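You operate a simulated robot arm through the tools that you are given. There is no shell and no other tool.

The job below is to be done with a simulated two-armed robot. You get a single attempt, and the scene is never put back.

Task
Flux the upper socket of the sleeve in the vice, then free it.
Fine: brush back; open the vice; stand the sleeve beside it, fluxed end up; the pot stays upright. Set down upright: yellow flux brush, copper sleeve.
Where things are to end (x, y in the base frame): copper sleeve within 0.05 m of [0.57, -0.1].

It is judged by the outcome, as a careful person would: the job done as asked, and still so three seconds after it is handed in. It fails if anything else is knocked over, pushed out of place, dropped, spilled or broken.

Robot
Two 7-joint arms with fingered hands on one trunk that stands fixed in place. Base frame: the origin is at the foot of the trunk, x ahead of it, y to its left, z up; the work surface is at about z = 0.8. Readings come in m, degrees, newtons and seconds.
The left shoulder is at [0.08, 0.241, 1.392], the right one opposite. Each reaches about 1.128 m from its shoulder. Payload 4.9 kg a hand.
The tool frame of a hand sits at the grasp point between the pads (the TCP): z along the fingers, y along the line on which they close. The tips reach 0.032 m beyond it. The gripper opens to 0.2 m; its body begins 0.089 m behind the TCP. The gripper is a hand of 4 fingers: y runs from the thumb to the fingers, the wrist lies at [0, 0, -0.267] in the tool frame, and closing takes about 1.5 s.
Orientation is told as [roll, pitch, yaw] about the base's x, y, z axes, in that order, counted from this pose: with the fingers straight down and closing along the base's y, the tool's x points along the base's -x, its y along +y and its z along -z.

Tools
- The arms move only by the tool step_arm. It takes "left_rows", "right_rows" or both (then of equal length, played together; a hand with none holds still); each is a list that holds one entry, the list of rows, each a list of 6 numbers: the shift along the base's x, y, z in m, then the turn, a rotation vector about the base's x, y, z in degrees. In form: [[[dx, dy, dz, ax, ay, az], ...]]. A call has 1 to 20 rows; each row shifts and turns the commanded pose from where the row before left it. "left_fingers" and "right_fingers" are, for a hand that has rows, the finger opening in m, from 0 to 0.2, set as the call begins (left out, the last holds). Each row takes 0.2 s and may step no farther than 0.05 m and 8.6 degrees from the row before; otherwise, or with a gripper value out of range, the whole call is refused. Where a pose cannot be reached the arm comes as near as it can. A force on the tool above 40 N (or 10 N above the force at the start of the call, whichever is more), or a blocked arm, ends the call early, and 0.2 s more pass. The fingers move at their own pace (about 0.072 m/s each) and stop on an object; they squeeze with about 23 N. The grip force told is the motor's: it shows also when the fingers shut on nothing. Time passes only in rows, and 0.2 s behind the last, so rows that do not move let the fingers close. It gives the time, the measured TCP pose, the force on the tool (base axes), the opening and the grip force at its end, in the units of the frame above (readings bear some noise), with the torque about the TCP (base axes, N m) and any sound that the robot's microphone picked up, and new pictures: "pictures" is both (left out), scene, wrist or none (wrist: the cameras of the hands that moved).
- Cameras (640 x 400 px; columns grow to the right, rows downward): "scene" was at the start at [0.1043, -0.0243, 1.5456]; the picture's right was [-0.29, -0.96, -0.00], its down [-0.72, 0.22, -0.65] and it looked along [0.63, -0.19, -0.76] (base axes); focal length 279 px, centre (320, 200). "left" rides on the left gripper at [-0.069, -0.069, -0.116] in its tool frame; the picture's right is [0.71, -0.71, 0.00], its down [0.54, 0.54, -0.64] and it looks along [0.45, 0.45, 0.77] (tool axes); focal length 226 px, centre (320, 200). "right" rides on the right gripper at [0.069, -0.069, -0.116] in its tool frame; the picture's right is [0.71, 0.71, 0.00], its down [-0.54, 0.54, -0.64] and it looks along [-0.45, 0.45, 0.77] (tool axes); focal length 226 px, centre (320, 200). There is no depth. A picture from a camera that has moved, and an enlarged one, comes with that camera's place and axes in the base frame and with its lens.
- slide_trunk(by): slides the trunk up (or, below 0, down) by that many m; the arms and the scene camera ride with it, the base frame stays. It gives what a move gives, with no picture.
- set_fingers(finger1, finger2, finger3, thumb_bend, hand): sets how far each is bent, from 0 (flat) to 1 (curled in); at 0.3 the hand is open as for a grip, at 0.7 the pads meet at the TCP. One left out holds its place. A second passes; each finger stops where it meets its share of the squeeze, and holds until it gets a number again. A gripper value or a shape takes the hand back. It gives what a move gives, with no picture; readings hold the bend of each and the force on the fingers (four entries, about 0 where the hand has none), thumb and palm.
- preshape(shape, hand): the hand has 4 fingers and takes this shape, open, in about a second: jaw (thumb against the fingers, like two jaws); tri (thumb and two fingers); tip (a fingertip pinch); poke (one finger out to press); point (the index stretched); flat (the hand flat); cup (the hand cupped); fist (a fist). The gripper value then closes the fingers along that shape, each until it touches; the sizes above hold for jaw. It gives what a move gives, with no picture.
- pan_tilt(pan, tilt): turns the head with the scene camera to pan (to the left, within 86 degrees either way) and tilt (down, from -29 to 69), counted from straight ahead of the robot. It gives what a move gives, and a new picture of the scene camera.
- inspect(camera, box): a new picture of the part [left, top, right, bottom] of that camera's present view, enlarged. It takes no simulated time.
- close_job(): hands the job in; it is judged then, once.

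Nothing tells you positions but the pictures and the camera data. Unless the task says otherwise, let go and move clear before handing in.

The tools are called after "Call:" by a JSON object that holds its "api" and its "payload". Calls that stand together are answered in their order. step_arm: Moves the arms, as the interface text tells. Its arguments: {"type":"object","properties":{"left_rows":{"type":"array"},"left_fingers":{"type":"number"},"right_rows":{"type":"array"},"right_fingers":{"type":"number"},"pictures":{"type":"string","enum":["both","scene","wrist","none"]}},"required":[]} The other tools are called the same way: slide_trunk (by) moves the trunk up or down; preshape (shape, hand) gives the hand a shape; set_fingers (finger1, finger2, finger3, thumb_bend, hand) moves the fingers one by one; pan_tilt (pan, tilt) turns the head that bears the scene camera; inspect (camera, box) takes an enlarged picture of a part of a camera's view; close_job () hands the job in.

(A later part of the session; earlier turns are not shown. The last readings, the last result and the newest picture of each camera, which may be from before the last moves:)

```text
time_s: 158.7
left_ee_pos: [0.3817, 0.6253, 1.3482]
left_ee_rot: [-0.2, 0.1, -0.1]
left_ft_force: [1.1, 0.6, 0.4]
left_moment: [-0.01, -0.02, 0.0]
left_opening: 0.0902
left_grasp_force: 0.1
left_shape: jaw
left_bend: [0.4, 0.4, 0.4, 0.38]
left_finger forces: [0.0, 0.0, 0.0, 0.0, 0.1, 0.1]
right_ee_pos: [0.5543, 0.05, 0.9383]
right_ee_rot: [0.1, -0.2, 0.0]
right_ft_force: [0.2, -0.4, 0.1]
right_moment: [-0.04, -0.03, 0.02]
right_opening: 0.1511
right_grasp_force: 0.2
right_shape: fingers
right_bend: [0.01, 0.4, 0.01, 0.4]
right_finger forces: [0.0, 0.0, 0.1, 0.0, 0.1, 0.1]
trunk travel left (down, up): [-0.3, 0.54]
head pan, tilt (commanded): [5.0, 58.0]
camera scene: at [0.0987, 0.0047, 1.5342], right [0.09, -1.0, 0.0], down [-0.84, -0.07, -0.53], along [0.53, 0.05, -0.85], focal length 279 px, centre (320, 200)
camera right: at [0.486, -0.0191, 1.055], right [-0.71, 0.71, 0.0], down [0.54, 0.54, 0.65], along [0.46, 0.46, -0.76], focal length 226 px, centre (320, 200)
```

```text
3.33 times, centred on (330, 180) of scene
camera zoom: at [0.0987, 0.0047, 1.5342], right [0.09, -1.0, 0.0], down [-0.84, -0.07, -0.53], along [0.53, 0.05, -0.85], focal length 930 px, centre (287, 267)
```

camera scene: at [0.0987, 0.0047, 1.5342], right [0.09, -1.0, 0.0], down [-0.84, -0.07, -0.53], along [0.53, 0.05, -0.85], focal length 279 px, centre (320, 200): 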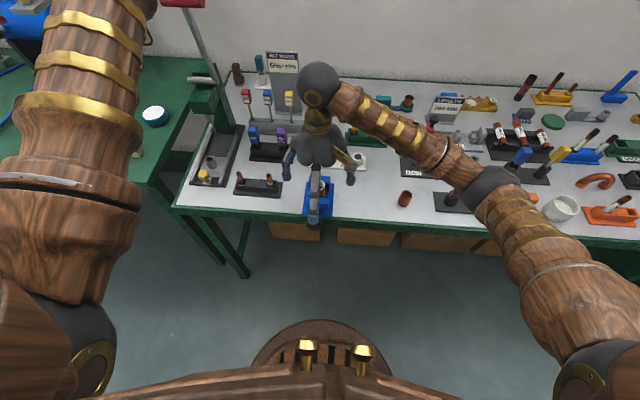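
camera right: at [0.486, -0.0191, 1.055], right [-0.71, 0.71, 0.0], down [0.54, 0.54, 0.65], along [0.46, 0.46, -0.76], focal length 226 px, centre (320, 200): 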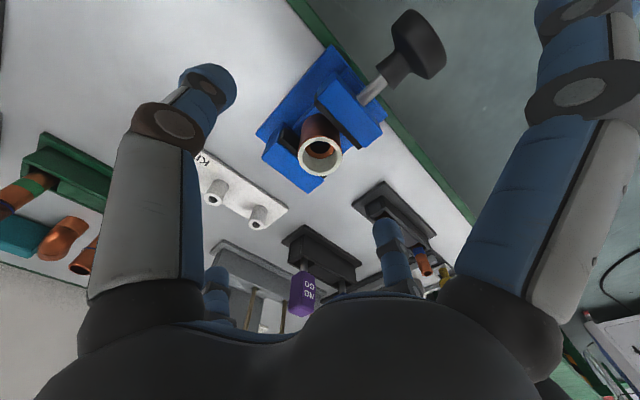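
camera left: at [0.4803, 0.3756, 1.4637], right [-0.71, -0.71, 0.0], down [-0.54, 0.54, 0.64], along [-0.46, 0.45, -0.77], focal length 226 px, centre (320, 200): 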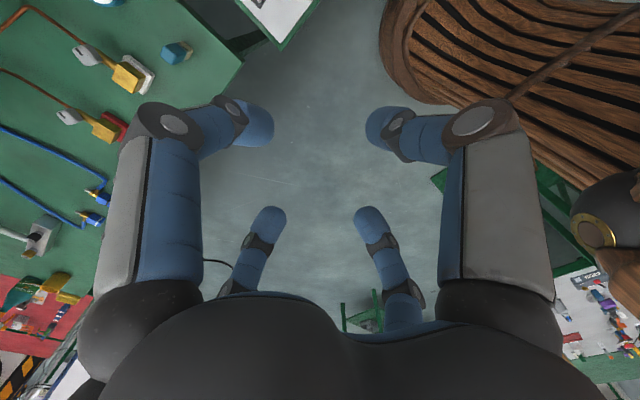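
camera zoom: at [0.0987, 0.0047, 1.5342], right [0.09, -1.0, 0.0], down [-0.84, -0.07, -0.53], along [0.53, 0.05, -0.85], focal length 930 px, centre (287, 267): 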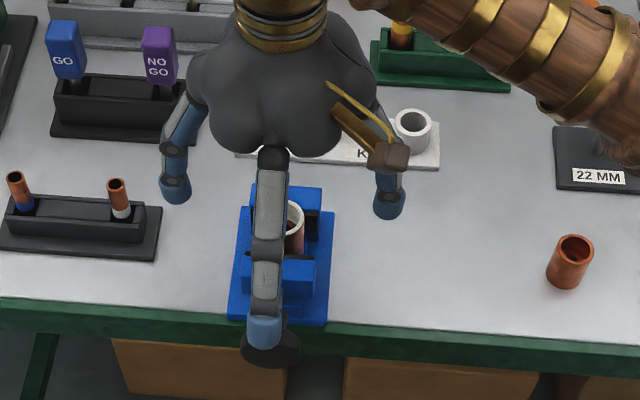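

Call:
{"api": "step_arm", "payload": {"right_rows": [[[0.001, 0.001, -0.02, 0, 0, 0], [0, 0, -0.02, 0, 0, 0], [0, 0, -0.015, 0, 0, 0], [0, 0, -0.012, 0, 0, 0], [0, 0, 0, 0, 0, 0]]], "pictures": "both"}}

Call:
{"api": "inspect", "payload": {"camera": "right", "box": [220, 80, 420, 260]}}

Call:
{"api": "inspect", "payload": {"camera": "scene", "box": [270, 140, 390, 250]}}

```text
time_s: 159.9
left_ee_pos: [0.381, 0.6234, 1.3469]
left_ee_rot: [-0.2, 0.1, -0.1]
left_ft_force: [-0.4, 0.8, -0.8]
left_moment: [0.02, 0.01, -0.02]
left_opening: 0.0899
left_grasp_force: 0.1
left_shape: jaw
left_bend: [0.4, 0.4, 0.4, 0.38]
left_finger forces: [0.0, 0.1, 0.0, 0.1, 0.1, 0.1]
right_ee_pos: [0.554, 0.0492, 0.8729]
right_ee_rot: [0.1, -0.1, 0.0]
right_ft_force: [0.6, 1.0, 0.1]
right_moment: [0.0, 0.0, 0.01]
right_opening: 0.1509
right_grasp_force: 0.1
right_shape: fingers
right_bend: [0.01, 0.4, 0.01, 0.4]
right_finger forces: [0.1, 0.0, 0.1, 0.0, 0.1, 0.1]
trunk travel left (down, up): [-0.3, 0.54]
head pan, tilt (commanded): [5.0, 58.0]
camera scene: at [0.0985, 0.0046, 1.5342], right [0.09, -1.0, 0.0], down [-0.84, -0.07, -0.53], along [0.53, 0.05, -0.85], focal length 279 px, centre (320, 200)
camera right: at [0.4854, -0.0199, 0.989], right [-0.71, 0.71, 0.0], down [0.54, 0.54, 0.65], along [0.46, 0.46, -0.76], focal length 226 px, centre (320, 200)
```

scene: 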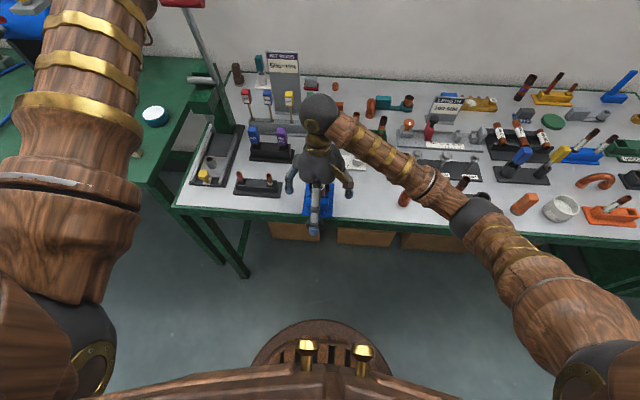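
right: 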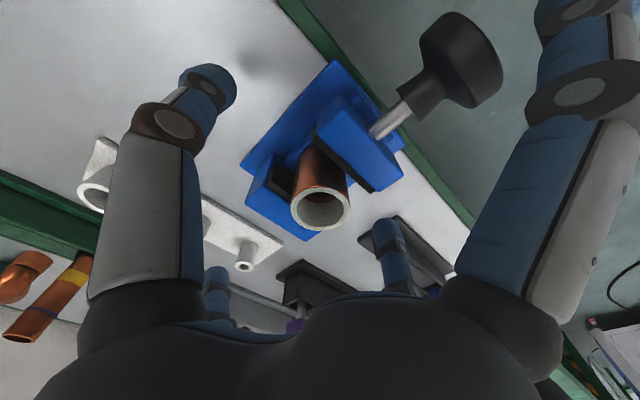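

```text
2.22 times, centred on (320, 170) of right
camera zoom: at [0.4854, -0.0199, 0.989], right [-0.71, 0.71, 0.0], down [0.54, 0.54, 0.65], along [0.46, 0.46, -0.76], focal length 502 px, centre (320, 267)
```

zoom: 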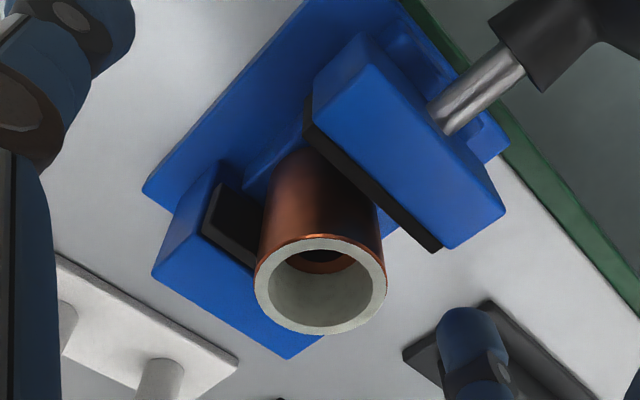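

```text
3.64 times, centred on (330, 195) of scene
camera zoom: at [0.0985, 0.0046, 1.5342], right [0.09, -1.0, 0.0], down [-0.84, -0.07, -0.53], along [0.53, 0.05, -0.85], focal length 1015 px, centre (284, 218)
```

zoom: 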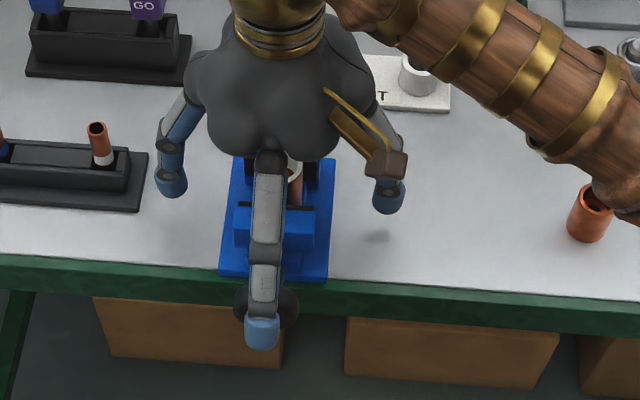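

Call:
{"api": "step_arm", "payload": {"right_rows": [[[0.0022, 0.002, -0.004, 0, 0, 0], [0, 0, -0.004, 0, 0, 0], [0, 0, 0, 0, 0, 0]]], "pictures": "none"}}

Call:
{"api": "set_fingers", "payload": {"hand": "right", "finger2": 0.55, "thumb_bend": 0.55}}

Call:
{"api": "inspect", "payload": {"camera": "right", "box": [220, 100, 420, 280]}}

```text
time_s: 160.7
left_ee_pos: [0.3819, 0.6235, 1.3474]
left_ee_rot: [-0.2, 0.1, -0.1]
left_ft_force: [0.8, -0.1, 0.8]
left_moment: [-0.01, 0.0, -0.03]
left_opening: 0.0902
left_grasp_force: 0.0
left_shape: jaw
left_bend: [0.4, 0.4, 0.4, 0.38]
left_finger forces: [0.0, 0.0, 0.1, 0.0, 0.1, 0.1]
right_ee_pos: [0.5554, 0.05, 0.8651]
right_ee_rot: [0.1, -0.3, 0.0]
right_ft_force: [0.6, -0.7, -0.3]
right_moment: [0.02, 0.0, 0.02]
right_opening: 0.1509
right_grasp_force: 0.1
right_shape: fingers
right_bend: [0.01, 0.4, 0.01, 0.4]
right_finger forces: [0.1, 0.0, 0.0, 0.0, 0.0, 0.1]
trunk travel left (down, up): [-0.3, 0.54]
head pan, tilt (commanded): [5.0, 58.0]
```

```text
time_s: 161.7
left_ee_pos: [0.3817, 0.6232, 1.3468]
left_ee_rot: [-0.2, 0.1, -0.1]
left_ft_force: [0.4, 0.5, 0.3]
left_moment: [-0.04, 0.01, 0.0]
left_opening: 0.0898
left_grasp_force: 0.0
left_shape: jaw
left_bend: [0.4, 0.4, 0.4, 0.38]
left_finger forces: [0.1, 0.0, 0.1, 0.1, 0.0, 0.1]
right_ee_pos: [0.5542, 0.0509, 0.865]
right_ee_rot: [0.1, -0.2, 0.1]
right_ft_force: [0.6, 0.0, 0.1]
right_moment: [-0.04, -0.02, -0.04]
right_opening: 0.1353
right_grasp_force: 0.1
right_shape: fingers
right_bend: [0.01, 0.55, 0.01, 0.55]
right_finger forces: [0.0, 0.1, 0.0, 0.1, 0.1, 0.0]
trunk travel left (down, up): [-0.3, 0.54]
head pan, tilt (commanded): [5.0, 58.0]
```

```text
2.22 times, centred on (320, 190) of right
camera zoom: at [0.4868, -0.0183, 0.9812], right [-0.71, 0.71, 0.0], down [0.54, 0.54, 0.65], along [0.46, 0.46, -0.76], focal length 502 px, centre (320, 222)
```

zoom: 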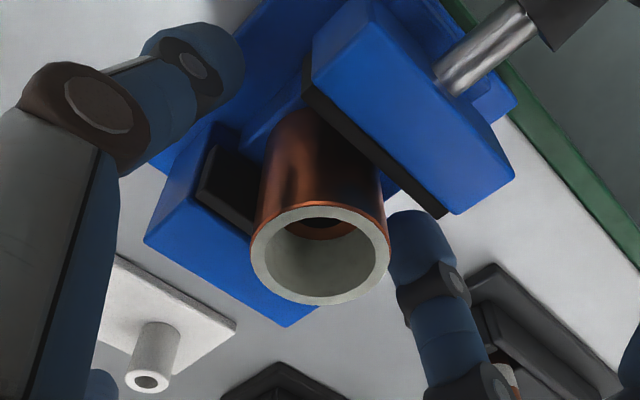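

The thumb and finger 2 are closing in on the two free sides of the sleeve. Continuing gently until contact.

Call:
{"api": "set_fingers", "payload": {"hand": "right", "finger2": 0.63, "thumb_bend": 0.63}}

Call:
{"api": "inspect", "payload": {"camera": "right", "box": [220, 100, 420, 280]}}

```text
time_s: 162.7
left_ee_pos: [0.3826, 0.6235, 1.3487]
left_ee_rot: [-0.2, 0.1, -0.1]
left_ft_force: [-0.9, -0.2, 1.0]
left_moment: [0.01, -0.01, 0.01]
left_opening: 0.09
left_grasp_force: 0.0
left_shape: jaw
left_bend: [0.4, 0.4, 0.4, 0.38]
left_finger forces: [0.0, 0.0, 0.0, 0.1, 0.1, 0.1]
right_ee_pos: [0.5551, 0.0512, 0.8655]
right_ee_rot: [0.2, -0.2, 0.0]
right_ft_force: [-0.2, -0.4, -0.2]
right_moment: [0.0, -0.02, 0.0]
right_opening: 0.1304
right_grasp_force: 2.0
right_shape: fingers
right_bend: [0.01, 0.62, 0.01, 0.62]
right_finger forces: [0.0, 1.9, 0.0, 0.0, 2.0, 0.0]
trunk travel left (down, up): [-0.3, 0.54]
head pan, tilt (commanded): [5.0, 58.0]
```

```text
2.22 times, centred on (320, 190) of right
camera zoom: at [0.4868, -0.0183, 0.9812], right [-0.71, 0.71, 0.0], down [0.54, 0.54, 0.65], along [0.46, 0.46, -0.76], focal length 502 px, centre (320, 222)
```

zoom: 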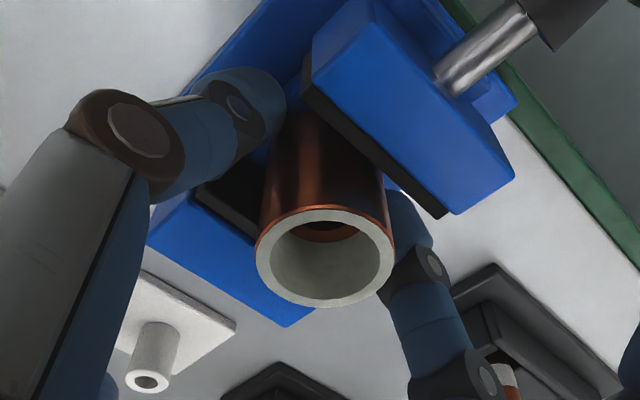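

Both pads touch evenly (2 N). Squeezing firmer for the lift.

Call:
{"api": "set_fingers", "payload": {"hand": "right", "finger2": 0.72, "thumb_bend": 0.72}}

Call:
{"api": "inspect", "payload": {"camera": "right", "box": [220, 100, 420, 280]}}

Call:
{"api": "inspect", "payload": {"camera": "scene", "box": [280, 150, 370, 240]}}

```text
time_s: 163.7
left_ee_pos: [0.3824, 0.6236, 1.3485]
left_ee_rot: [-0.1, 0.0, -0.1]
left_ft_force: [0.0, -0.1, 0.1]
left_moment: [0.04, 0.01, 0.0]
left_opening: 0.0901
left_grasp_force: 0.1
left_shape: jaw
left_bend: [0.4, 0.4, 0.4, 0.38]
left_finger forces: [0.0, 0.1, 0.0, 0.0, 0.0, 0.0]
right_ee_pos: [0.5552, 0.0495, 0.8653]
right_ee_rot: [0.2, -0.3, 0.0]
right_ft_force: [1.8, -2.8, 7.2]
right_moment: [-0.06, -0.04, 0.06]
right_opening: 0.1279
right_grasp_force: 12.4
right_shape: fingers
right_bend: [0.01, 0.6, 0.01, 0.67]
right_finger forces: [0.1, 10.0, 0.0, 0.1, 15.7, 0.0]
trunk travel left (down, up): [-0.3, 0.54]
head pan, tilt (commanded): [5.0, 58.0]
```

```text
2.22 times, centred on (320, 190) of right
camera zoom: at [0.4868, -0.0187, 0.9815], right [-0.71, 0.71, 0.0], down [0.54, 0.54, 0.65], along [0.46, 0.46, -0.76], focal length 502 px, centre (320, 222)
```

zoom: 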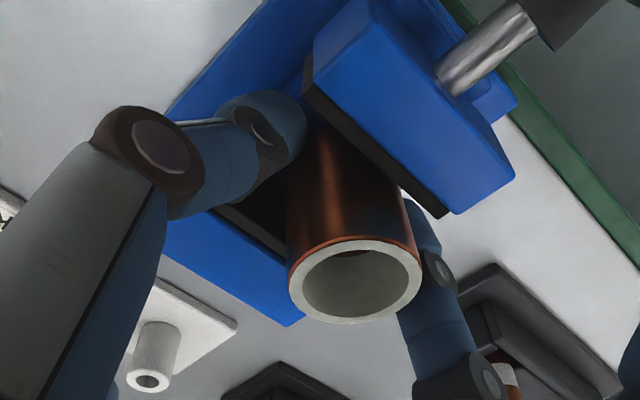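

```text
4.44 times, centred on (325, 195) of scene
camera zoom: at [0.0982, 0.0042, 1.5343], right [0.09, -1.0, 0.0], down [-0.84, -0.07, -0.53], along [0.53, 0.05, -0.85], focal length 1240 px, centre (298, 222)
```

zoom: 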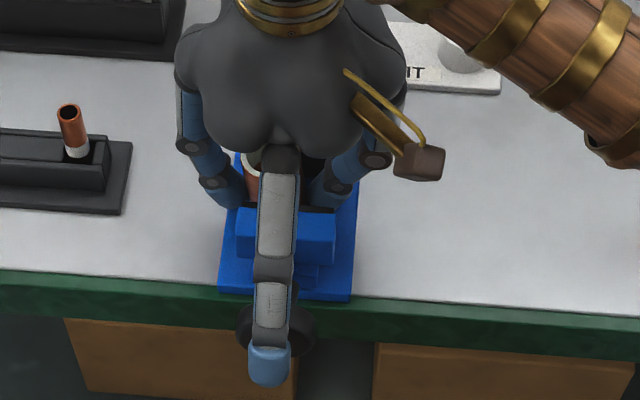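

Call:
{"api": "inspect", "payload": {"camera": "right", "box": [260, 120, 400, 240]}}

Call:
{"api": "inspect", "payload": {"camera": "scene", "box": [295, 165, 350, 215]}}

```text
3.33 times, centred on (330, 180) of right
camera zoom: at [0.4868, -0.0187, 0.9815], right [-0.71, 0.71, 0.0], down [0.54, 0.54, 0.65], along [0.46, 0.46, -0.76], focal length 754 px, centre (287, 267)
```

zoom: 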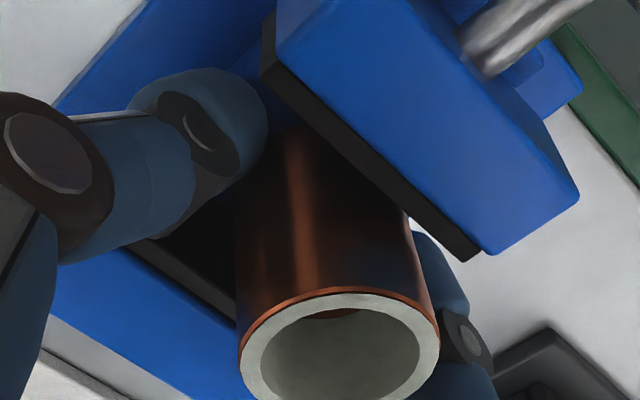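

```text
8.00 times, centred on (322, 190) of scene
camera zoom: at [0.0982, 0.0042, 1.5343], right [0.09, -1.0, 0.0], down [-0.84, -0.07, -0.53], along [0.53, 0.05, -0.85], focal length 2232 px, centre (300, 280)
```

zoom: 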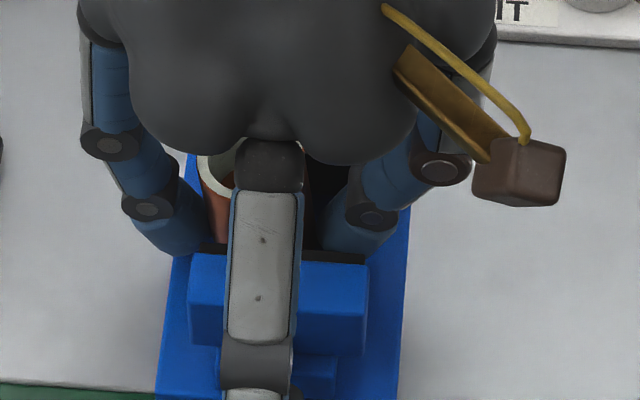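

The fingertips grip the sleeve's sides low down and seem just to touch the bed rail. I'll try a small 4 mm lift and check that the sleeve comes along.

Call:
{"api": "step_arm", "payload": {"right_rows": [[[0, 0, 0.002, 0, 0, 0], [0, 0, 0.002, 0, 0, 0], [0, 0, 0, 0, 0, 0]]], "pictures": "none"}}

Call:
{"api": "inspect", "payload": {"camera": "right", "box": [260, 120, 400, 240]}}

```text
time_s: 164.5
left_ee_pos: [0.3818, 0.625, 1.3483]
left_ee_rot: [-0.2, 0.2, -0.1]
left_ft_force: [0.6, 0.0, -0.3]
left_moment: [-0.01, 0.01, 0.02]
left_opening: 0.0902
left_grasp_force: 0.0
left_shape: jaw
left_bend: [0.4, 0.4, 0.4, 0.38]
left_finger forces: [0.0, 0.1, 0.0, 0.0, 0.0, 0.0]
right_ee_pos: [0.5564, 0.0503, 0.8698]
right_ee_rot: [0.0, -0.1, 0.0]
right_ft_force: [-1.1, 0.1, -0.8]
right_moment: [0.0, -0.02, 0.01]
right_opening: 0.1279
right_grasp_force: 10.6
right_shape: fingers
right_bend: [0.01, 0.59, 0.01, 0.67]
right_finger forces: [0.0, 10.3, 0.1, 0.0, 10.2, 0.0]
trunk travel left (down, up): [-0.3, 0.54]
head pan, tilt (commanded): [5.0, 58.0]
```

```text
3.33 times, centred on (330, 180) of right
camera zoom: at [0.4871, -0.0176, 0.9849], right [-0.71, 0.71, 0.0], down [0.54, 0.54, 0.65], along [0.46, 0.46, -0.76], focal length 754 px, centre (287, 267)
```

zoom: 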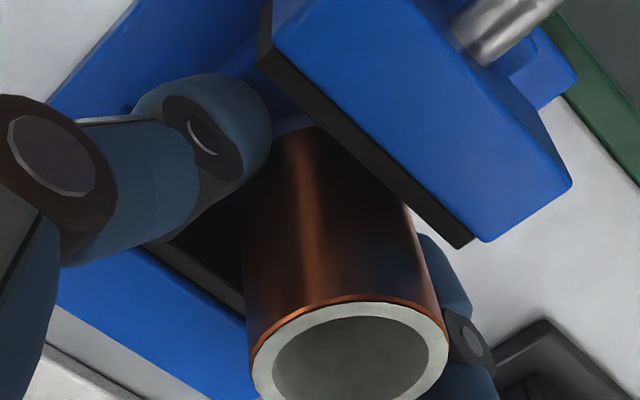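

The sleeve is lifted and evenly held (10 N each side). Raising slowly out of the jaws.

Call:
{"api": "step_arm", "payload": {"right_rows": [[[0, 0, 0.004, 0, 0, 0], [0, 0, 0.005, 0, 0, 0], [0, 0, 0.006, 0, 0, 0], [0, 0, 0, 0, 0, 0]]], "pictures": "none"}}

Call:
{"api": "inspect", "payload": {"camera": "right", "box": [260, 120, 400, 240]}}

Call:
{"api": "inspect", "payload": {"camera": "scene", "box": [295, 155, 350, 215]}}

```text
time_s: 165.5
left_ee_pos: [0.3819, 0.6249, 1.3479]
left_ee_rot: [-0.2, 0.2, -0.1]
left_ft_force: [0.1, -0.1, -0.1]
left_moment: [0.0, 0.0, -0.01]
left_opening: 0.09
left_grasp_force: 0.0
left_shape: jaw
left_bend: [0.4, 0.4, 0.4, 0.38]
left_finger forces: [0.0, 0.0, 0.1, 0.1, 0.0, 0.1]
right_ee_pos: [0.5557, 0.0527, 0.8826]
right_ee_rot: [0.1, -0.2, 0.0]
right_ft_force: [-0.2, 0.9, -1.3]
right_moment: [-0.01, 0.0, 0.04]
right_opening: 0.128
right_grasp_force: 10.9
right_shape: fingers
right_bend: [0.01, 0.59, 0.01, 0.67]
right_finger forces: [0.0, 10.3, 0.0, 0.0, 10.2, 0.0]
trunk travel left (down, up): [-0.3, 0.54]
head pan, tilt (commanded): [5.0, 58.0]
```

```text
3.33 times, centred on (330, 180) of right
camera zoom: at [0.487, -0.0166, 0.9983], right [-0.71, 0.71, 0.0], down [0.54, 0.54, 0.65], along [0.46, 0.46, -0.76], focal length 754 px, centre (287, 267)
```

zoom: 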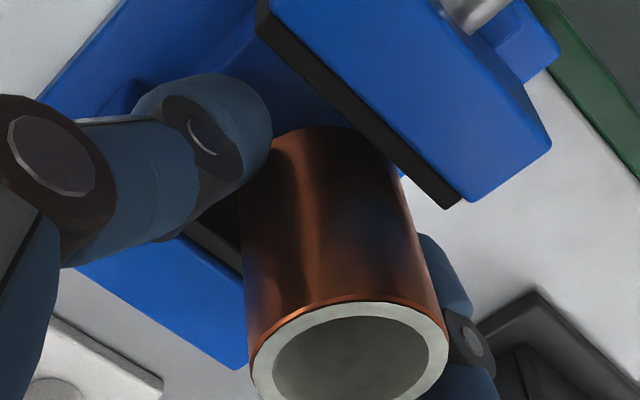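

```text
6.67 times, centred on (322, 185) of scene
camera zoom: at [0.0986, 0.0047, 1.5342], right [0.09, -1.0, 0.0], down [-0.84, -0.07, -0.53], along [0.53, 0.05, -0.85], focal length 1860 px, centre (303, 300)
```

zoom: 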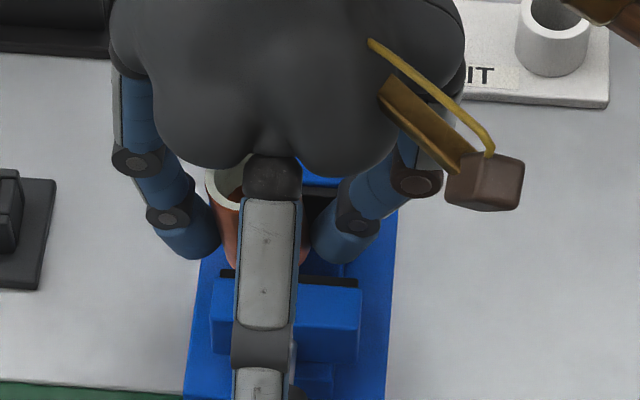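

The sleeve rises steadily with the hand. Continuing until its bottom clears the jaws.

Call:
{"api": "step_arm", "payload": {"right_rows": [[[0, -0.001, 0.007, 0, 0, 0], [0, 0, 0.008, 0, 0, 0], [0, 0, 0.01, 0, 0, 0], [0, 0, 0.01, 0, 0, 0], [0, 0, 0.01, 0, 0, 0], [0, 0, 0, 0, 0, 0]]], "pictures": "both"}}

Call:
{"api": "inspect", "payload": {"camera": "right", "box": [240, 100, 400, 240]}}

Call:
{"api": "inspect", "payload": {"camera": "scene", "box": [285, 140, 360, 215]}}

```text
time_s: 166.9
left_ee_pos: [0.3809, 0.6246, 1.3483]
left_ee_rot: [-0.2, 0.0, -0.2]
left_ft_force: [1.3, 0.2, -0.9]
left_moment: [0.0, 0.0, -0.01]
left_opening: 0.0903
left_grasp_force: 0.0
left_shape: jaw
left_bend: [0.4, 0.4, 0.4, 0.38]
left_finger forces: [0.0, 0.0, 0.1, 0.0, 0.0, 0.1]
right_ee_pos: [0.5558, 0.0513, 0.9268]
right_ee_rot: [0.2, -0.1, 0.0]
right_ft_force: [-0.3, 0.0, 0.1]
right_moment: [-0.05, 0.02, -0.01]
right_opening: 0.1278
right_grasp_force: 9.7
right_shape: fingers
right_bend: [0.01, 0.59, 0.01, 0.67]
right_finger forces: [0.0, 10.3, 0.0, 0.1, 10.2, 0.0]
trunk travel left (down, up): [-0.3, 0.54]
head pan, tilt (commanded): [5.0, 58.0]
camera scene: at [0.0987, 0.0046, 1.5342], right [0.09, -1.0, 0.0], down [-0.84, -0.07, -0.53], along [0.53, 0.05, -0.85], focal length 279 px, centre (320, 200)
camera right: at [0.4869, -0.0177, 1.0432], right [-0.71, 0.71, 0.0], down [0.54, 0.54, 0.65], along [0.46, 0.46, -0.76], focal length 226 px, centre (320, 200)
```

scene: 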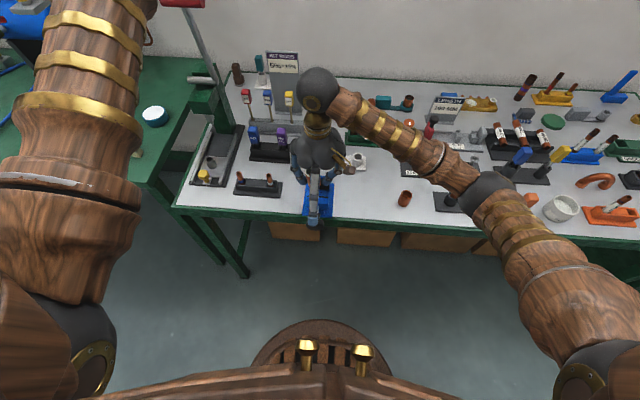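
right: 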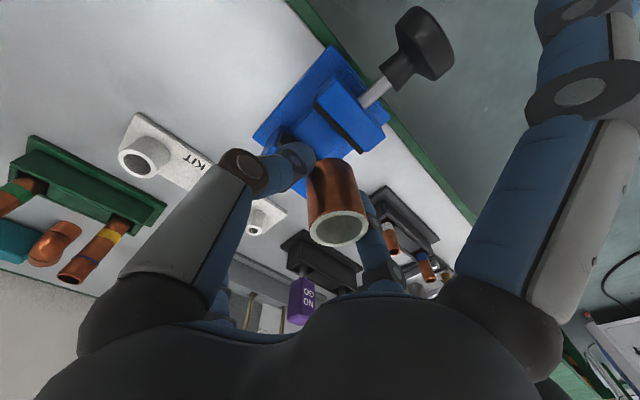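

```text
2.86 times, centred on (320, 170) of right
camera zoom: at [0.4869, -0.0177, 1.0432], right [-0.71, 0.71, 0.0], down [0.54, 0.54, 0.65], along [0.46, 0.46, -0.76], focal length 646 px, centre (320, 286)
```

zoom: 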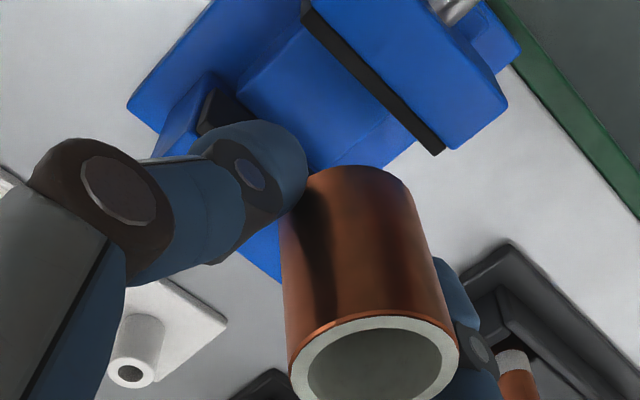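

```text
5.33 times, centred on (322, 178) of scene
camera zoom: at [0.0987, 0.0046, 1.5342], right [0.09, -1.0, 0.0], down [-0.84, -0.07, -0.53], along [0.53, 0.05, -0.85], focal length 1488 px, centre (307, 320)
```

zoom: 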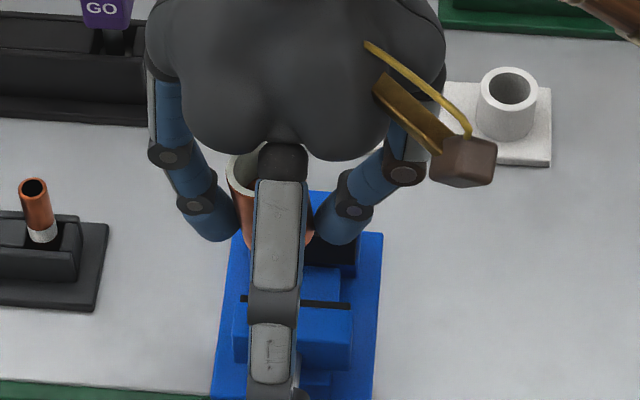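

The sleeve is clear of the vice, upright and steady in the pinch. I'll bring the two spread fingers in a bit (not touching it) so they won't reach the KIT stand, then carry it across to the right.

Call:
{"api": "set_fingers", "payload": {"hand": "right", "finger1": 0.42, "finger3": 0.42}}

Call:
{"api": "inspect", "payload": {"camera": "right", "box": [200, 80, 440, 260]}}

Call:
{"api": "inspect", "payload": {"camera": "scene", "box": [285, 140, 360, 215]}}

```text
time_s: 167.9
left_ee_pos: [0.3817, 0.6244, 1.3468]
left_ee_rot: [-0.2, 0.1, -0.1]
left_ft_force: [0.0, 0.4, -0.5]
left_moment: [-0.03, 0.02, -0.01]
left_opening: 0.0901
left_grasp_force: 0.0
left_shape: jaw
left_bend: [0.4, 0.4, 0.4, 0.38]
left_finger forces: [0.0, 0.0, 0.0, 0.0, 0.0, 0.1]
right_ee_pos: [0.5563, 0.0521, 0.9272]
right_ee_rot: [0.1, -0.1, 0.0]
right_ft_force: [-0.6, 0.8, -0.7]
right_moment: [-0.05, 0.0, -0.03]
right_opening: 0.068
right_grasp_force: 10.6
right_shape: fingers
right_bend: [0.42, 0.59, 0.42, 0.67]
right_finger forces: [0.0, 10.3, 0.0, 0.0, 10.2, 0.0]
trunk travel left (down, up): [-0.3, 0.54]
head pan, tilt (commanded): [5.0, 58.0]
```

```text
2.22 times, centred on (320, 170) of right
camera zoom: at [0.4869, -0.0177, 1.0431], right [-0.71, 0.71, 0.0], down [0.54, 0.54, 0.65], along [0.46, 0.46, -0.76], focal length 502 px, centre (320, 267)
```

zoom: 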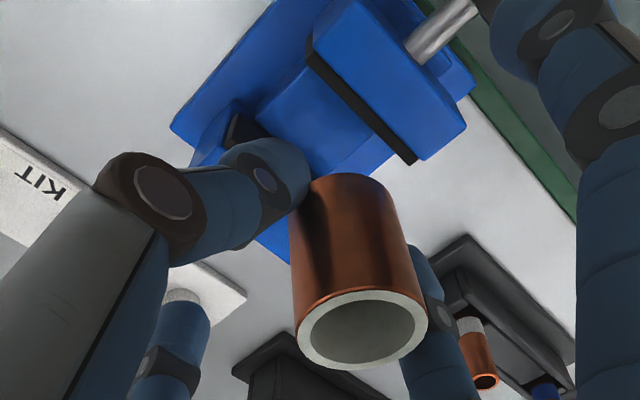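

```text
5.33 times, centred on (322, 178) of scene
camera zoom: at [0.0986, 0.0046, 1.5342], right [0.09, -1.0, 0.0], down [-0.84, -0.07, -0.53], along [0.53, 0.05, -0.85], focal length 1488 px, centre (307, 320)
```

zoom: 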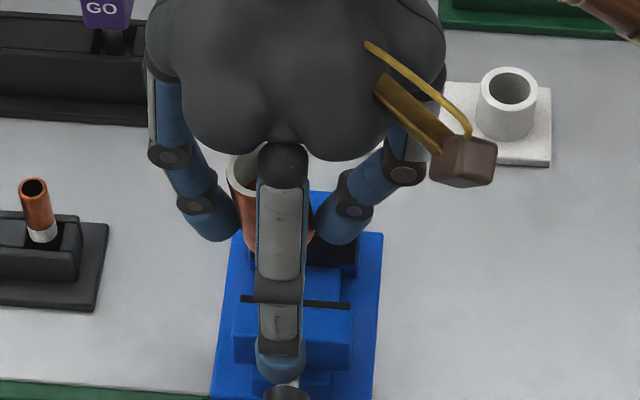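

The sleeve leans a few degrees in the pinch but is held securely. I'll carry it to the right, over the free spot near [0.57, -0.10].

Call:
{"api": "step_arm", "payload": {"right_rows": [[[0, 0, 0.008, 0, 0, 0], [0.001, -0.015, 0.005, 0, 0, 0], [0.001, -0.02, 0, 0, 0, 0], [0.001, -0.022, 0, 0, 0, 0], [0.001, -0.022, 0, 0, 0, 0], [0.001, -0.022, 0, 0, 0, 0], [0.001, -0.022, 0, 0, 0, 0], [0.001, -0.02, 0, 0, 0, 0], [0.001, -0.015, 0, 0, 0, 0], [0, -0.003, 0, 0, 0, 0], [0, 0, 0, 0, 0, 0]]], "pictures": "both"}}

Call:
{"api": "inspect", "payload": {"camera": "right", "box": [220, 100, 420, 260]}}

Call:
{"api": "inspect", "payload": {"camera": "scene", "box": [300, 130, 420, 230]}}

```text
time_s: 170.3
left_ee_pos: [0.3819, 0.6232, 1.3458]
left_ee_rot: [-0.2, 0.1, -0.1]
left_ft_force: [-0.5, -0.1, 0.0]
left_moment: [0.0, 0.01, 0.0]
left_opening: 0.0901
left_grasp_force: 0.1
left_shape: jaw
left_bend: [0.4, 0.4, 0.4, 0.38]
left_finger forces: [0.1, 0.0, 0.0, 0.0, 0.0, 0.0]
right_ee_pos: [0.5653, -0.1102, 0.9412]
right_ee_rot: [0.1, -0.2, 0.0]
right_ft_force: [0.1, 0.8, -1.0]
right_moment: [-0.01, -0.02, 0.02]
right_opening: 0.0679
right_grasp_force: 10.6
right_shape: fingers
right_bend: [0.42, 0.59, 0.42, 0.67]
right_finger forces: [0.0, 10.2, 0.1, 0.0, 10.2, 0.0]
trunk travel left (down, up): [-0.3, 0.54]
head pan, tilt (commanded): [5.0, 58.0]
camera scene: at [0.0986, 0.0045, 1.5342], right [0.09, -1.0, 0.0], down [-0.84, -0.07, -0.53], along [0.53, 0.05, -0.85], focal length 279 px, centre (320, 200)
camera right: at [0.4963, -0.1789, 1.0565], right [-0.71, 0.71, 0.0], down [0.54, 0.54, 0.65], along [0.46, 0.46, -0.76], focal length 226 px, centre (320, 200)
```

scene: 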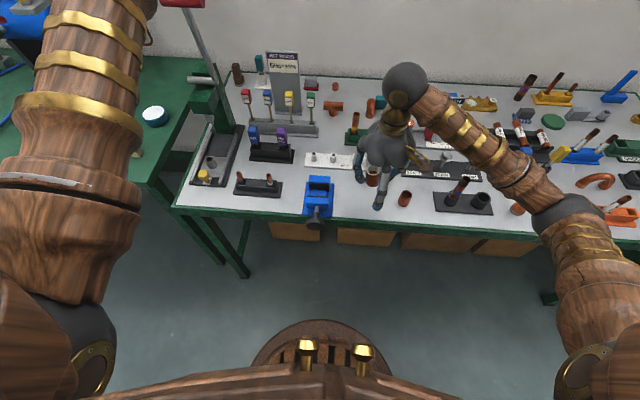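
right: 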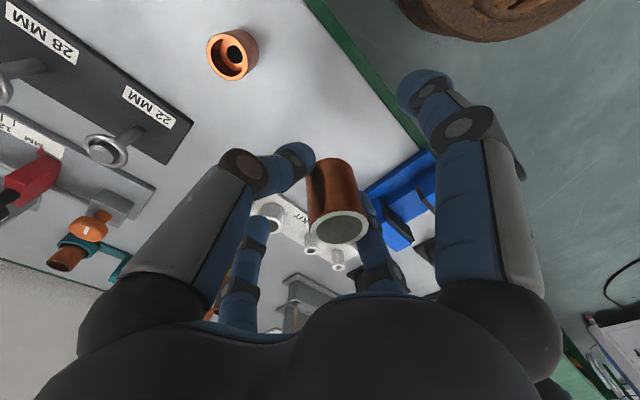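

```text
2.50 times, centred on (320, 180) of right
camera zoom: at [0.4963, -0.1789, 1.0565], right [-0.71, 0.71, 0.0], down [0.54, 0.54, 0.65], along [0.46, 0.46, -0.76], focal length 565 px, centre (320, 250)
```

zoom: 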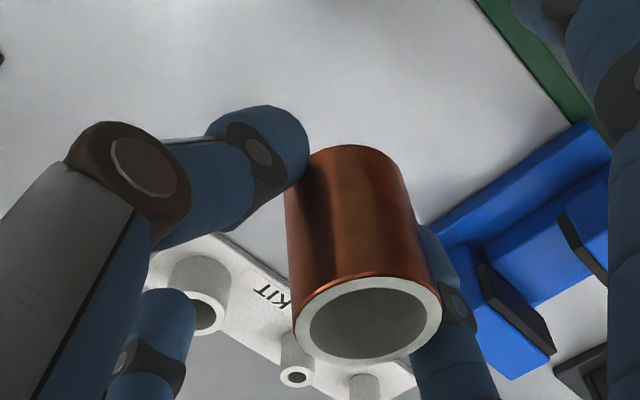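

```text
4.00 times, centred on (360, 180) of scene
camera zoom: at [0.0986, 0.0045, 1.5342], right [0.09, -1.0, 0.0], down [-0.84, -0.07, -0.53], along [0.53, 0.05, -0.85], focal length 1116 px, centre (160, 280)
```

zoom: 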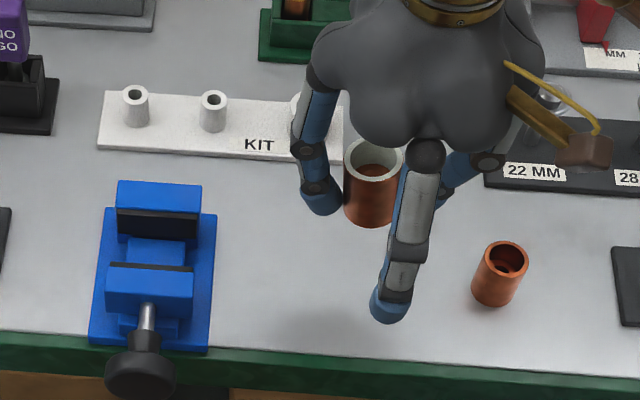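

From here I can see the sleeve leaning about 10° with its top toward +y. I'll roll the hand +7° to bring it nearly upright before setting down.

Call:
{"api": "step_arm", "payload": {"right_rows": [[[0, 0, 0, 3.5, 0, 0], [0, 0, 0, 3.5, 0, 0], [0, 0, 0, 0, 0, 0]]], "pictures": "none"}}

Call:
{"api": "inspect", "payload": {"camera": "scene", "box": [330, 140, 410, 210]}}

Call:
{"api": "inspect", "payload": {"camera": "right", "box": [240, 120, 400, 240]}}

```text
time_s: 171.1
left_ee_pos: [0.3833, 0.6248, 1.3465]
left_ee_rot: [-0.1, 0.2, 0.0]
left_ft_force: [-0.5, 0.3, -0.6]
left_moment: [0.0, 0.02, 0.03]
left_opening: 0.0901
left_grasp_force: 0.1
left_shape: jaw
left_bend: [0.4, 0.4, 0.4, 0.38]
left_finger forces: [0.1, 0.1, 0.0, 0.1, 0.0, 0.0]
right_ee_pos: [0.5636, -0.1092, 0.941]
right_ee_rot: [7.1, -0.2, 0.0]
right_ft_force: [0.0, -0.6, 0.0]
right_moment: [-0.02, -0.01, -0.01]
right_opening: 0.0677
right_grasp_force: 10.2
right_shape: fingers
right_bend: [0.42, 0.59, 0.42, 0.67]
right_finger forces: [0.0, 10.1, 0.0, 0.0, 10.2, 0.0]
trunk travel left (down, up): [-0.3, 0.54]
head pan, tilt (commanded): [5.0, 58.0]
```

```text
5.71 times, centred on (370, 175) of scene
camera zoom: at [0.0988, 0.005, 1.5342], right [0.09, -1.0, 0.0], down [-0.85, -0.07, -0.53], along [0.53, 0.05, -0.85], focal length 1595 px, centre (34, 343)
```

zoom: 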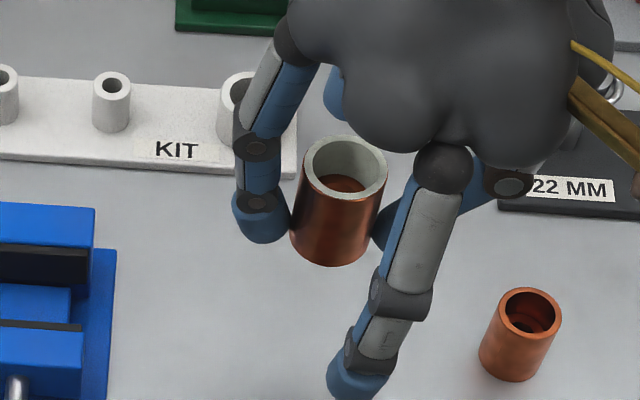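

```text
3.33 times, centred on (320, 180) of right
camera zoom: at [0.4958, -0.1925, 1.0483], right [-0.71, 0.7, 0.09], down [0.54, 0.46, 0.71], along [0.46, 0.55, -0.7], focal length 754 px, centre (320, 267)
```

zoom: 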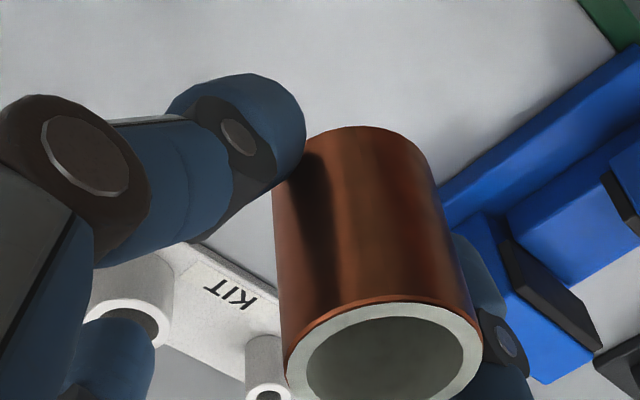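

The sleeve is now upright within about 2°, centred near y = −0.098. Lowering toward the bench.

Call:
{"api": "step_arm", "payload": {"right_rows": [[[0.002, 0, -0.025, 0, 0, 0], [0.002, 0, -0.025, 0, 0, 0], [0, 0, -0.025, 0, 0, 0], [0, 0, -0.015, 0, 0, 0], [0, 0, -0.005, 0, 0, 0], [0, 0, 0, 0, 0, 0]]], "pictures": "none"}}

Call:
{"api": "inspect", "payload": {"camera": "scene", "box": [330, 150, 420, 230]}}

Call:
{"api": "inspect", "payload": {"camera": "right", "box": [220, 100, 420, 260]}}

```text
time_s: 172.5
left_ee_pos: [0.3836, 0.6243, 1.3477]
left_ee_rot: [-0.2, 0.2, -0.1]
left_ft_force: [0.5, 0.0, 0.4]
left_moment: [-0.04, -0.02, -0.01]
left_opening: 0.0899
left_grasp_force: 0.0
left_shape: jaw
left_bend: [0.4, 0.4, 0.4, 0.38]
left_finger forces: [0.1, 0.0, 0.0, 0.0, 0.0, 0.0]
right_ee_pos: [0.5681, -0.1101, 0.8454]
right_ee_rot: [7.1, -0.2, 0.0]
right_ft_force: [-0.1, -1.0, -1.3]
right_moment: [0.0, -0.01, -0.02]
right_opening: 0.0675
right_grasp_force: 10.9
right_shape: fingers
right_bend: [0.42, 0.59, 0.42, 0.67]
right_finger forces: [0.0, 10.2, 0.0, 0.0, 10.2, 0.1]
trunk travel left (down, up): [-0.3, 0.54]
head pan, tilt (commanded): [5.0, 58.0]
```

```text
5.00 times, centred on (375, 190) of scene
camera zoom: at [0.0986, 0.0045, 1.5342], right [0.09, -1.0, 0.0], down [-0.84, -0.07, -0.53], along [0.53, 0.05, -0.85], focal length 1395 px, centre (45, 250)
```

zoom: 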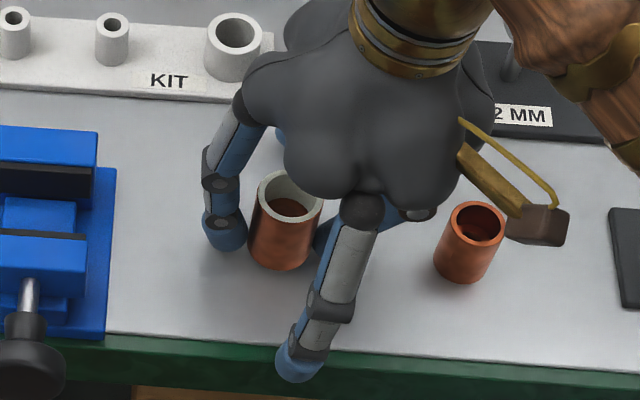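

```text
2.50 times, centred on (320, 180) of right
camera zoom: at [0.499, -0.1932, 0.9509], right [-0.71, 0.7, 0.09], down [0.54, 0.46, 0.71], along [0.46, 0.55, -0.7], focal length 565 px, centre (320, 250)
```

zoom: 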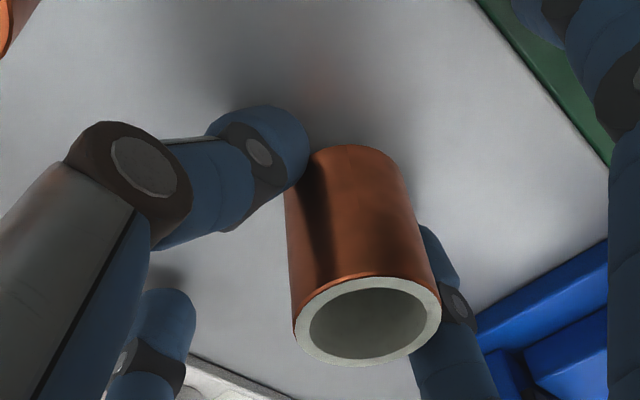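

Call:
{"api": "set_fingers", "payload": {"hand": "right", "finger1": 0.33, "finger3": 0.33}}

Call:
{"api": "step_arm", "payload": {"right_rows": [[[0, 0, -0.004, 0, 0, 0], [0, 0, -0.003, 0, 0, 0], [0, 0, 0, 0, 0, 0]]], "pictures": "none"}}

Call:
{"api": "step_arm", "payload": {"right_rows": [[[0, 0, -0.002, 0, 0, 0], [0, 0, -0.001, 0, 0, 0], [0, 0, 0, 0, 0, 0]]], "pictures": "none"}}

Call:
{"api": "inspect", "payload": {"camera": "scene", "box": [340, 160, 420, 230]}}

```text
time_s: 173.5
left_ee_pos: [0.3818, 0.624, 1.3488]
left_ee_rot: [-0.1, 0.0, -0.1]
left_ft_force: [0.5, -0.4, -0.1]
left_moment: [-0.03, -0.01, -0.04]
left_opening: 0.09
left_grasp_force: 0.1
left_shape: jaw
left_bend: [0.4, 0.4, 0.4, 0.38]
left_finger forces: [0.0, 0.1, 0.1, 0.0, 0.0, 0.1]
right_ee_pos: [0.5671, -0.1103, 0.8443]
right_ee_rot: [7.1, -0.2, 0.0]
right_ft_force: [-1.1, -0.3, 0.2]
right_moment: [-0.04, -0.02, 0.01]
right_opening: 0.0889
right_grasp_force: 10.5
right_shape: fingers
right_bend: [0.33, 0.59, 0.33, 0.67]
right_finger forces: [0.1, 10.2, 0.0, 0.1, 10.2, 0.0]
trunk travel left (down, up): [-0.3, 0.54]
head pan, tilt (commanded): [5.0, 58.0]
```

```text
time_s: 174.3
left_ee_pos: [0.3814, 0.624, 1.3479]
left_ee_rot: [-0.2, 0.1, 0.0]
left_ft_force: [0.0, 0.6, -0.7]
left_moment: [0.03, -0.02, 0.03]
left_opening: 0.0901
left_grasp_force: 0.1
left_shape: jaw
left_bend: [0.4, 0.4, 0.4, 0.38]
left_finger forces: [0.1, 0.0, 0.0, 0.1, 0.0, 0.0]
right_ee_pos: [0.5677, -0.1098, 0.839]
right_ee_rot: [7.1, -0.2, 0.0]
right_ft_force: [0.4, -0.6, 6.3]
right_moment: [-0.19, 0.03, 0.03]
right_opening: 0.0888
right_grasp_force: 13.7
right_shape: fingers
right_bend: [0.33, 0.59, 0.33, 0.67]
right_finger forces: [0.1, 10.7, 0.1, 0.1, 16.9, 0.0]
trunk travel left (down, up): [-0.3, 0.54]
head pan, tilt (commanded): [5.0, 58.0]
```

```text
time_s: 175.1
left_ee_pos: [0.3801, 0.6244, 1.3484]
left_ee_rot: [-0.1, 0.1, 0.0]
left_ft_force: [1.0, 0.0, -0.2]
left_moment: [-0.01, -0.03, -0.01]
left_opening: 0.0903
left_grasp_force: 0.1
left_shape: jaw
left_bend: [0.4, 0.4, 0.4, 0.38]
left_finger forces: [0.1, 0.0, 0.1, 0.0, 0.0, 0.0]
right_ee_pos: [0.5676, -0.1106, 0.8363]
right_ee_rot: [7.1, -0.3, -0.1]
right_ft_force: [-0.6, -9.0, 29.0]
right_moment: [-0.25, 0.07, 0.04]
right_opening: 0.0884
right_grasp_force: 27.0
right_shape: fingers
right_bend: [0.33, 0.58, 0.33, 0.68]
right_finger forces: [0.0, 20.0, 0.0, 0.1, 34.1, 0.1]
trunk travel left (down, up): [-0.3, 0.54]
head pan, tilt (commanded): [5.0, 58.0]
```

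```text
5.71 times, centred on (380, 195) of scene
camera zoom: at [0.0958, 0.004, 1.5347], right [0.09, -1.0, 0.0], down [-0.84, -0.07, -0.53], along [0.53, 0.05, -0.85], focal length 1595 px, centre (-23, 229)
```

zoom: 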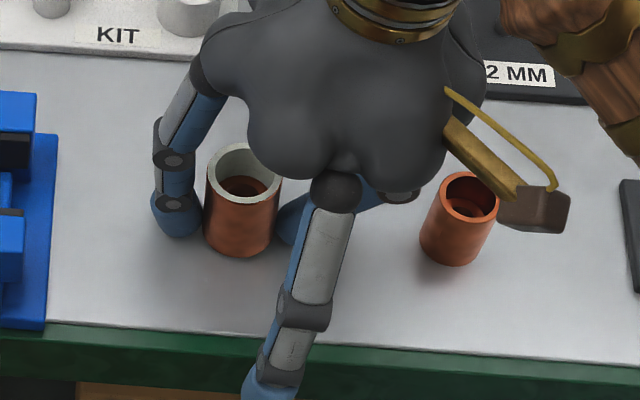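

The table is touched (the thumb tip presses on it). I'll ease up 2.5 mm and let go gently.

Call:
{"api": "step_arm", "payload": {"right_rows": [[[0, 0, 0.0015, 0, 0, 0], [0, 0, 0.001, 0, 0, 0], [0, 0, 0, 0, 0, 0]]], "pictures": "none"}}

Call:
{"api": "inspect", "payload": {"camera": "right", "box": [240, 120, 400, 240]}}

Call:
{"api": "inspect", "payload": {"camera": "scene", "box": [360, 180, 400, 215]}}

```text
time_s: 175.9
left_ee_pos: [0.3808, 0.6241, 1.3486]
left_ee_rot: [-0.2, 0.1, 0.0]
left_ft_force: [0.5, -0.5, 0.6]
left_moment: [0.01, -0.02, 0.05]
left_opening: 0.0901
left_grasp_force: 0.1
left_shape: jaw
left_bend: [0.4, 0.4, 0.4, 0.38]
left_finger forces: [0.0, 0.1, 0.0, 0.0, 0.0, 0.0]
right_ee_pos: [0.568, -0.1095, 0.8371]
right_ee_rot: [7.1, -0.1, 0.0]
right_ft_force: [-2.5, -1.4, 6.7]
right_moment: [-0.16, 0.1, -0.02]
right_opening: 0.0887
right_grasp_force: 15.3
right_shape: fingers
right_bend: [0.33, 0.59, 0.33, 0.68]
right_finger forces: [0.0, 11.1, 0.0, 0.1, 18.8, 0.0]
trunk travel left (down, up): [-0.3, 0.54]
head pan, tilt (commanded): [5.0, 58.0]
```

```text
3.33 times, centred on (320, 180) of right
camera zoom: at [0.4994, -0.1921, 0.9441], right [-0.71, 0.7, 0.09], down [0.54, 0.46, 0.71], along [0.46, 0.55, -0.7], focal length 754 px, centre (320, 267)
```

zoom: 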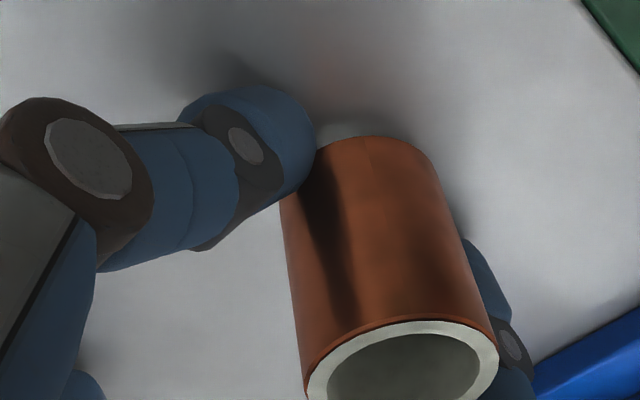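

```text
11.43 times, centred on (380, 198) of scene
camera zoom: at [0.0975, 0.0046, 1.5341], right [0.09, -1.0, 0.0], down [-0.84, -0.07, -0.53], along [0.53, 0.05, -0.85], focal length 3189 px, centre (-366, 229)
```

zoom: 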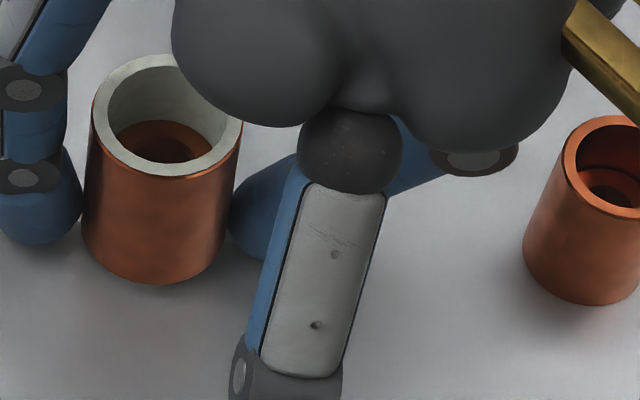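

The sleeve's base is within a millimetre or two of the bench. Releasing gradually.

Call:
{"api": "set_fingers", "payload": {"hand": "right", "finger2": 0.56, "thumb_bend": 0.64}}

Call:
{"api": "inspect", "payload": {"camera": "scene", "box": [350, 165, 420, 225]}}

Call:
{"api": "inspect", "payload": {"camera": "right", "box": [220, 100, 420, 260]}}

```text
time_s: 176.9
left_ee_pos: [0.3822, 0.6253, 1.3485]
left_ee_rot: [-0.2, 0.1, 0.0]
left_ft_force: [0.5, 0.2, -0.8]
left_moment: [0.02, 0.0, 0.02]
left_opening: 0.09
left_grasp_force: 0.1
left_shape: jaw
left_bend: [0.4, 0.4, 0.4, 0.38]
left_finger forces: [0.0, 0.1, 0.0, 0.0, 0.1, 0.1]
right_ee_pos: [0.5689, -0.1102, 0.8377]
right_ee_rot: [7.1, -0.3, 0.0]
right_ft_force: [-0.6, 2.0, 5.3]
right_moment: [-0.04, 0.02, 0.01]
right_opening: 0.0887
right_grasp_force: 3.2
right_shape: fingers
right_bend: [0.33, 0.56, 0.33, 0.66]
right_finger forces: [0.1, 0.2, 0.1, 0.0, 5.1, 0.1]
trunk travel left (down, up): [-0.3, 0.54]
head pan, tilt (commanded): [5.0, 58.0]
```

```text
6.67 times, centred on (385, 195) of scene
camera zoom: at [0.0981, 0.0049, 1.5343], right [0.09, -1.0, 0.0], down [-0.84, -0.07, -0.53], along [0.53, 0.05, -0.85], focal length 1860 px, centre (-113, 233)
```

zoom: 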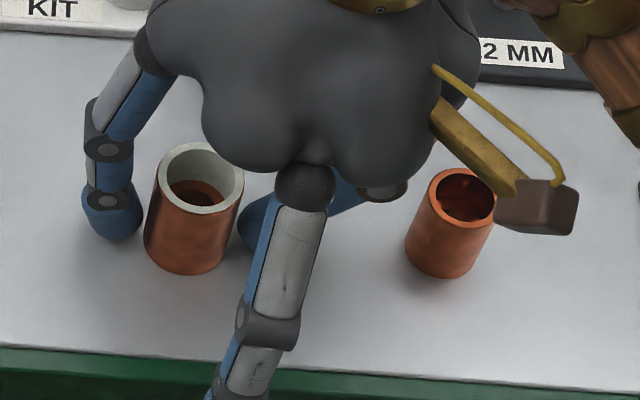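

```text
2.50 times, centred on (320, 180) of right
camera zoom: at [0.4999, -0.1925, 0.9446], right [-0.71, 0.7, 0.09], down [0.54, 0.46, 0.71], along [0.46, 0.55, -0.7], focal length 565 px, centre (320, 250)
```

zoom: 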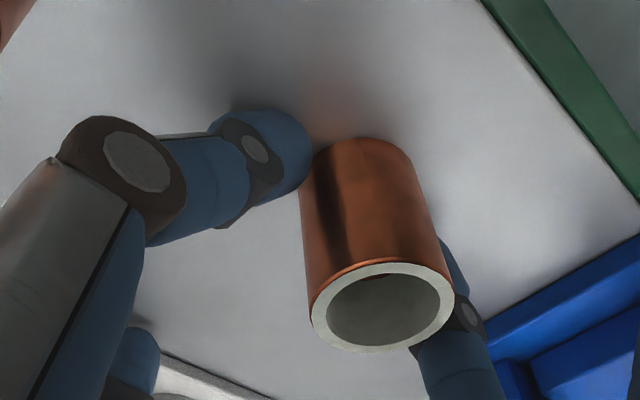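

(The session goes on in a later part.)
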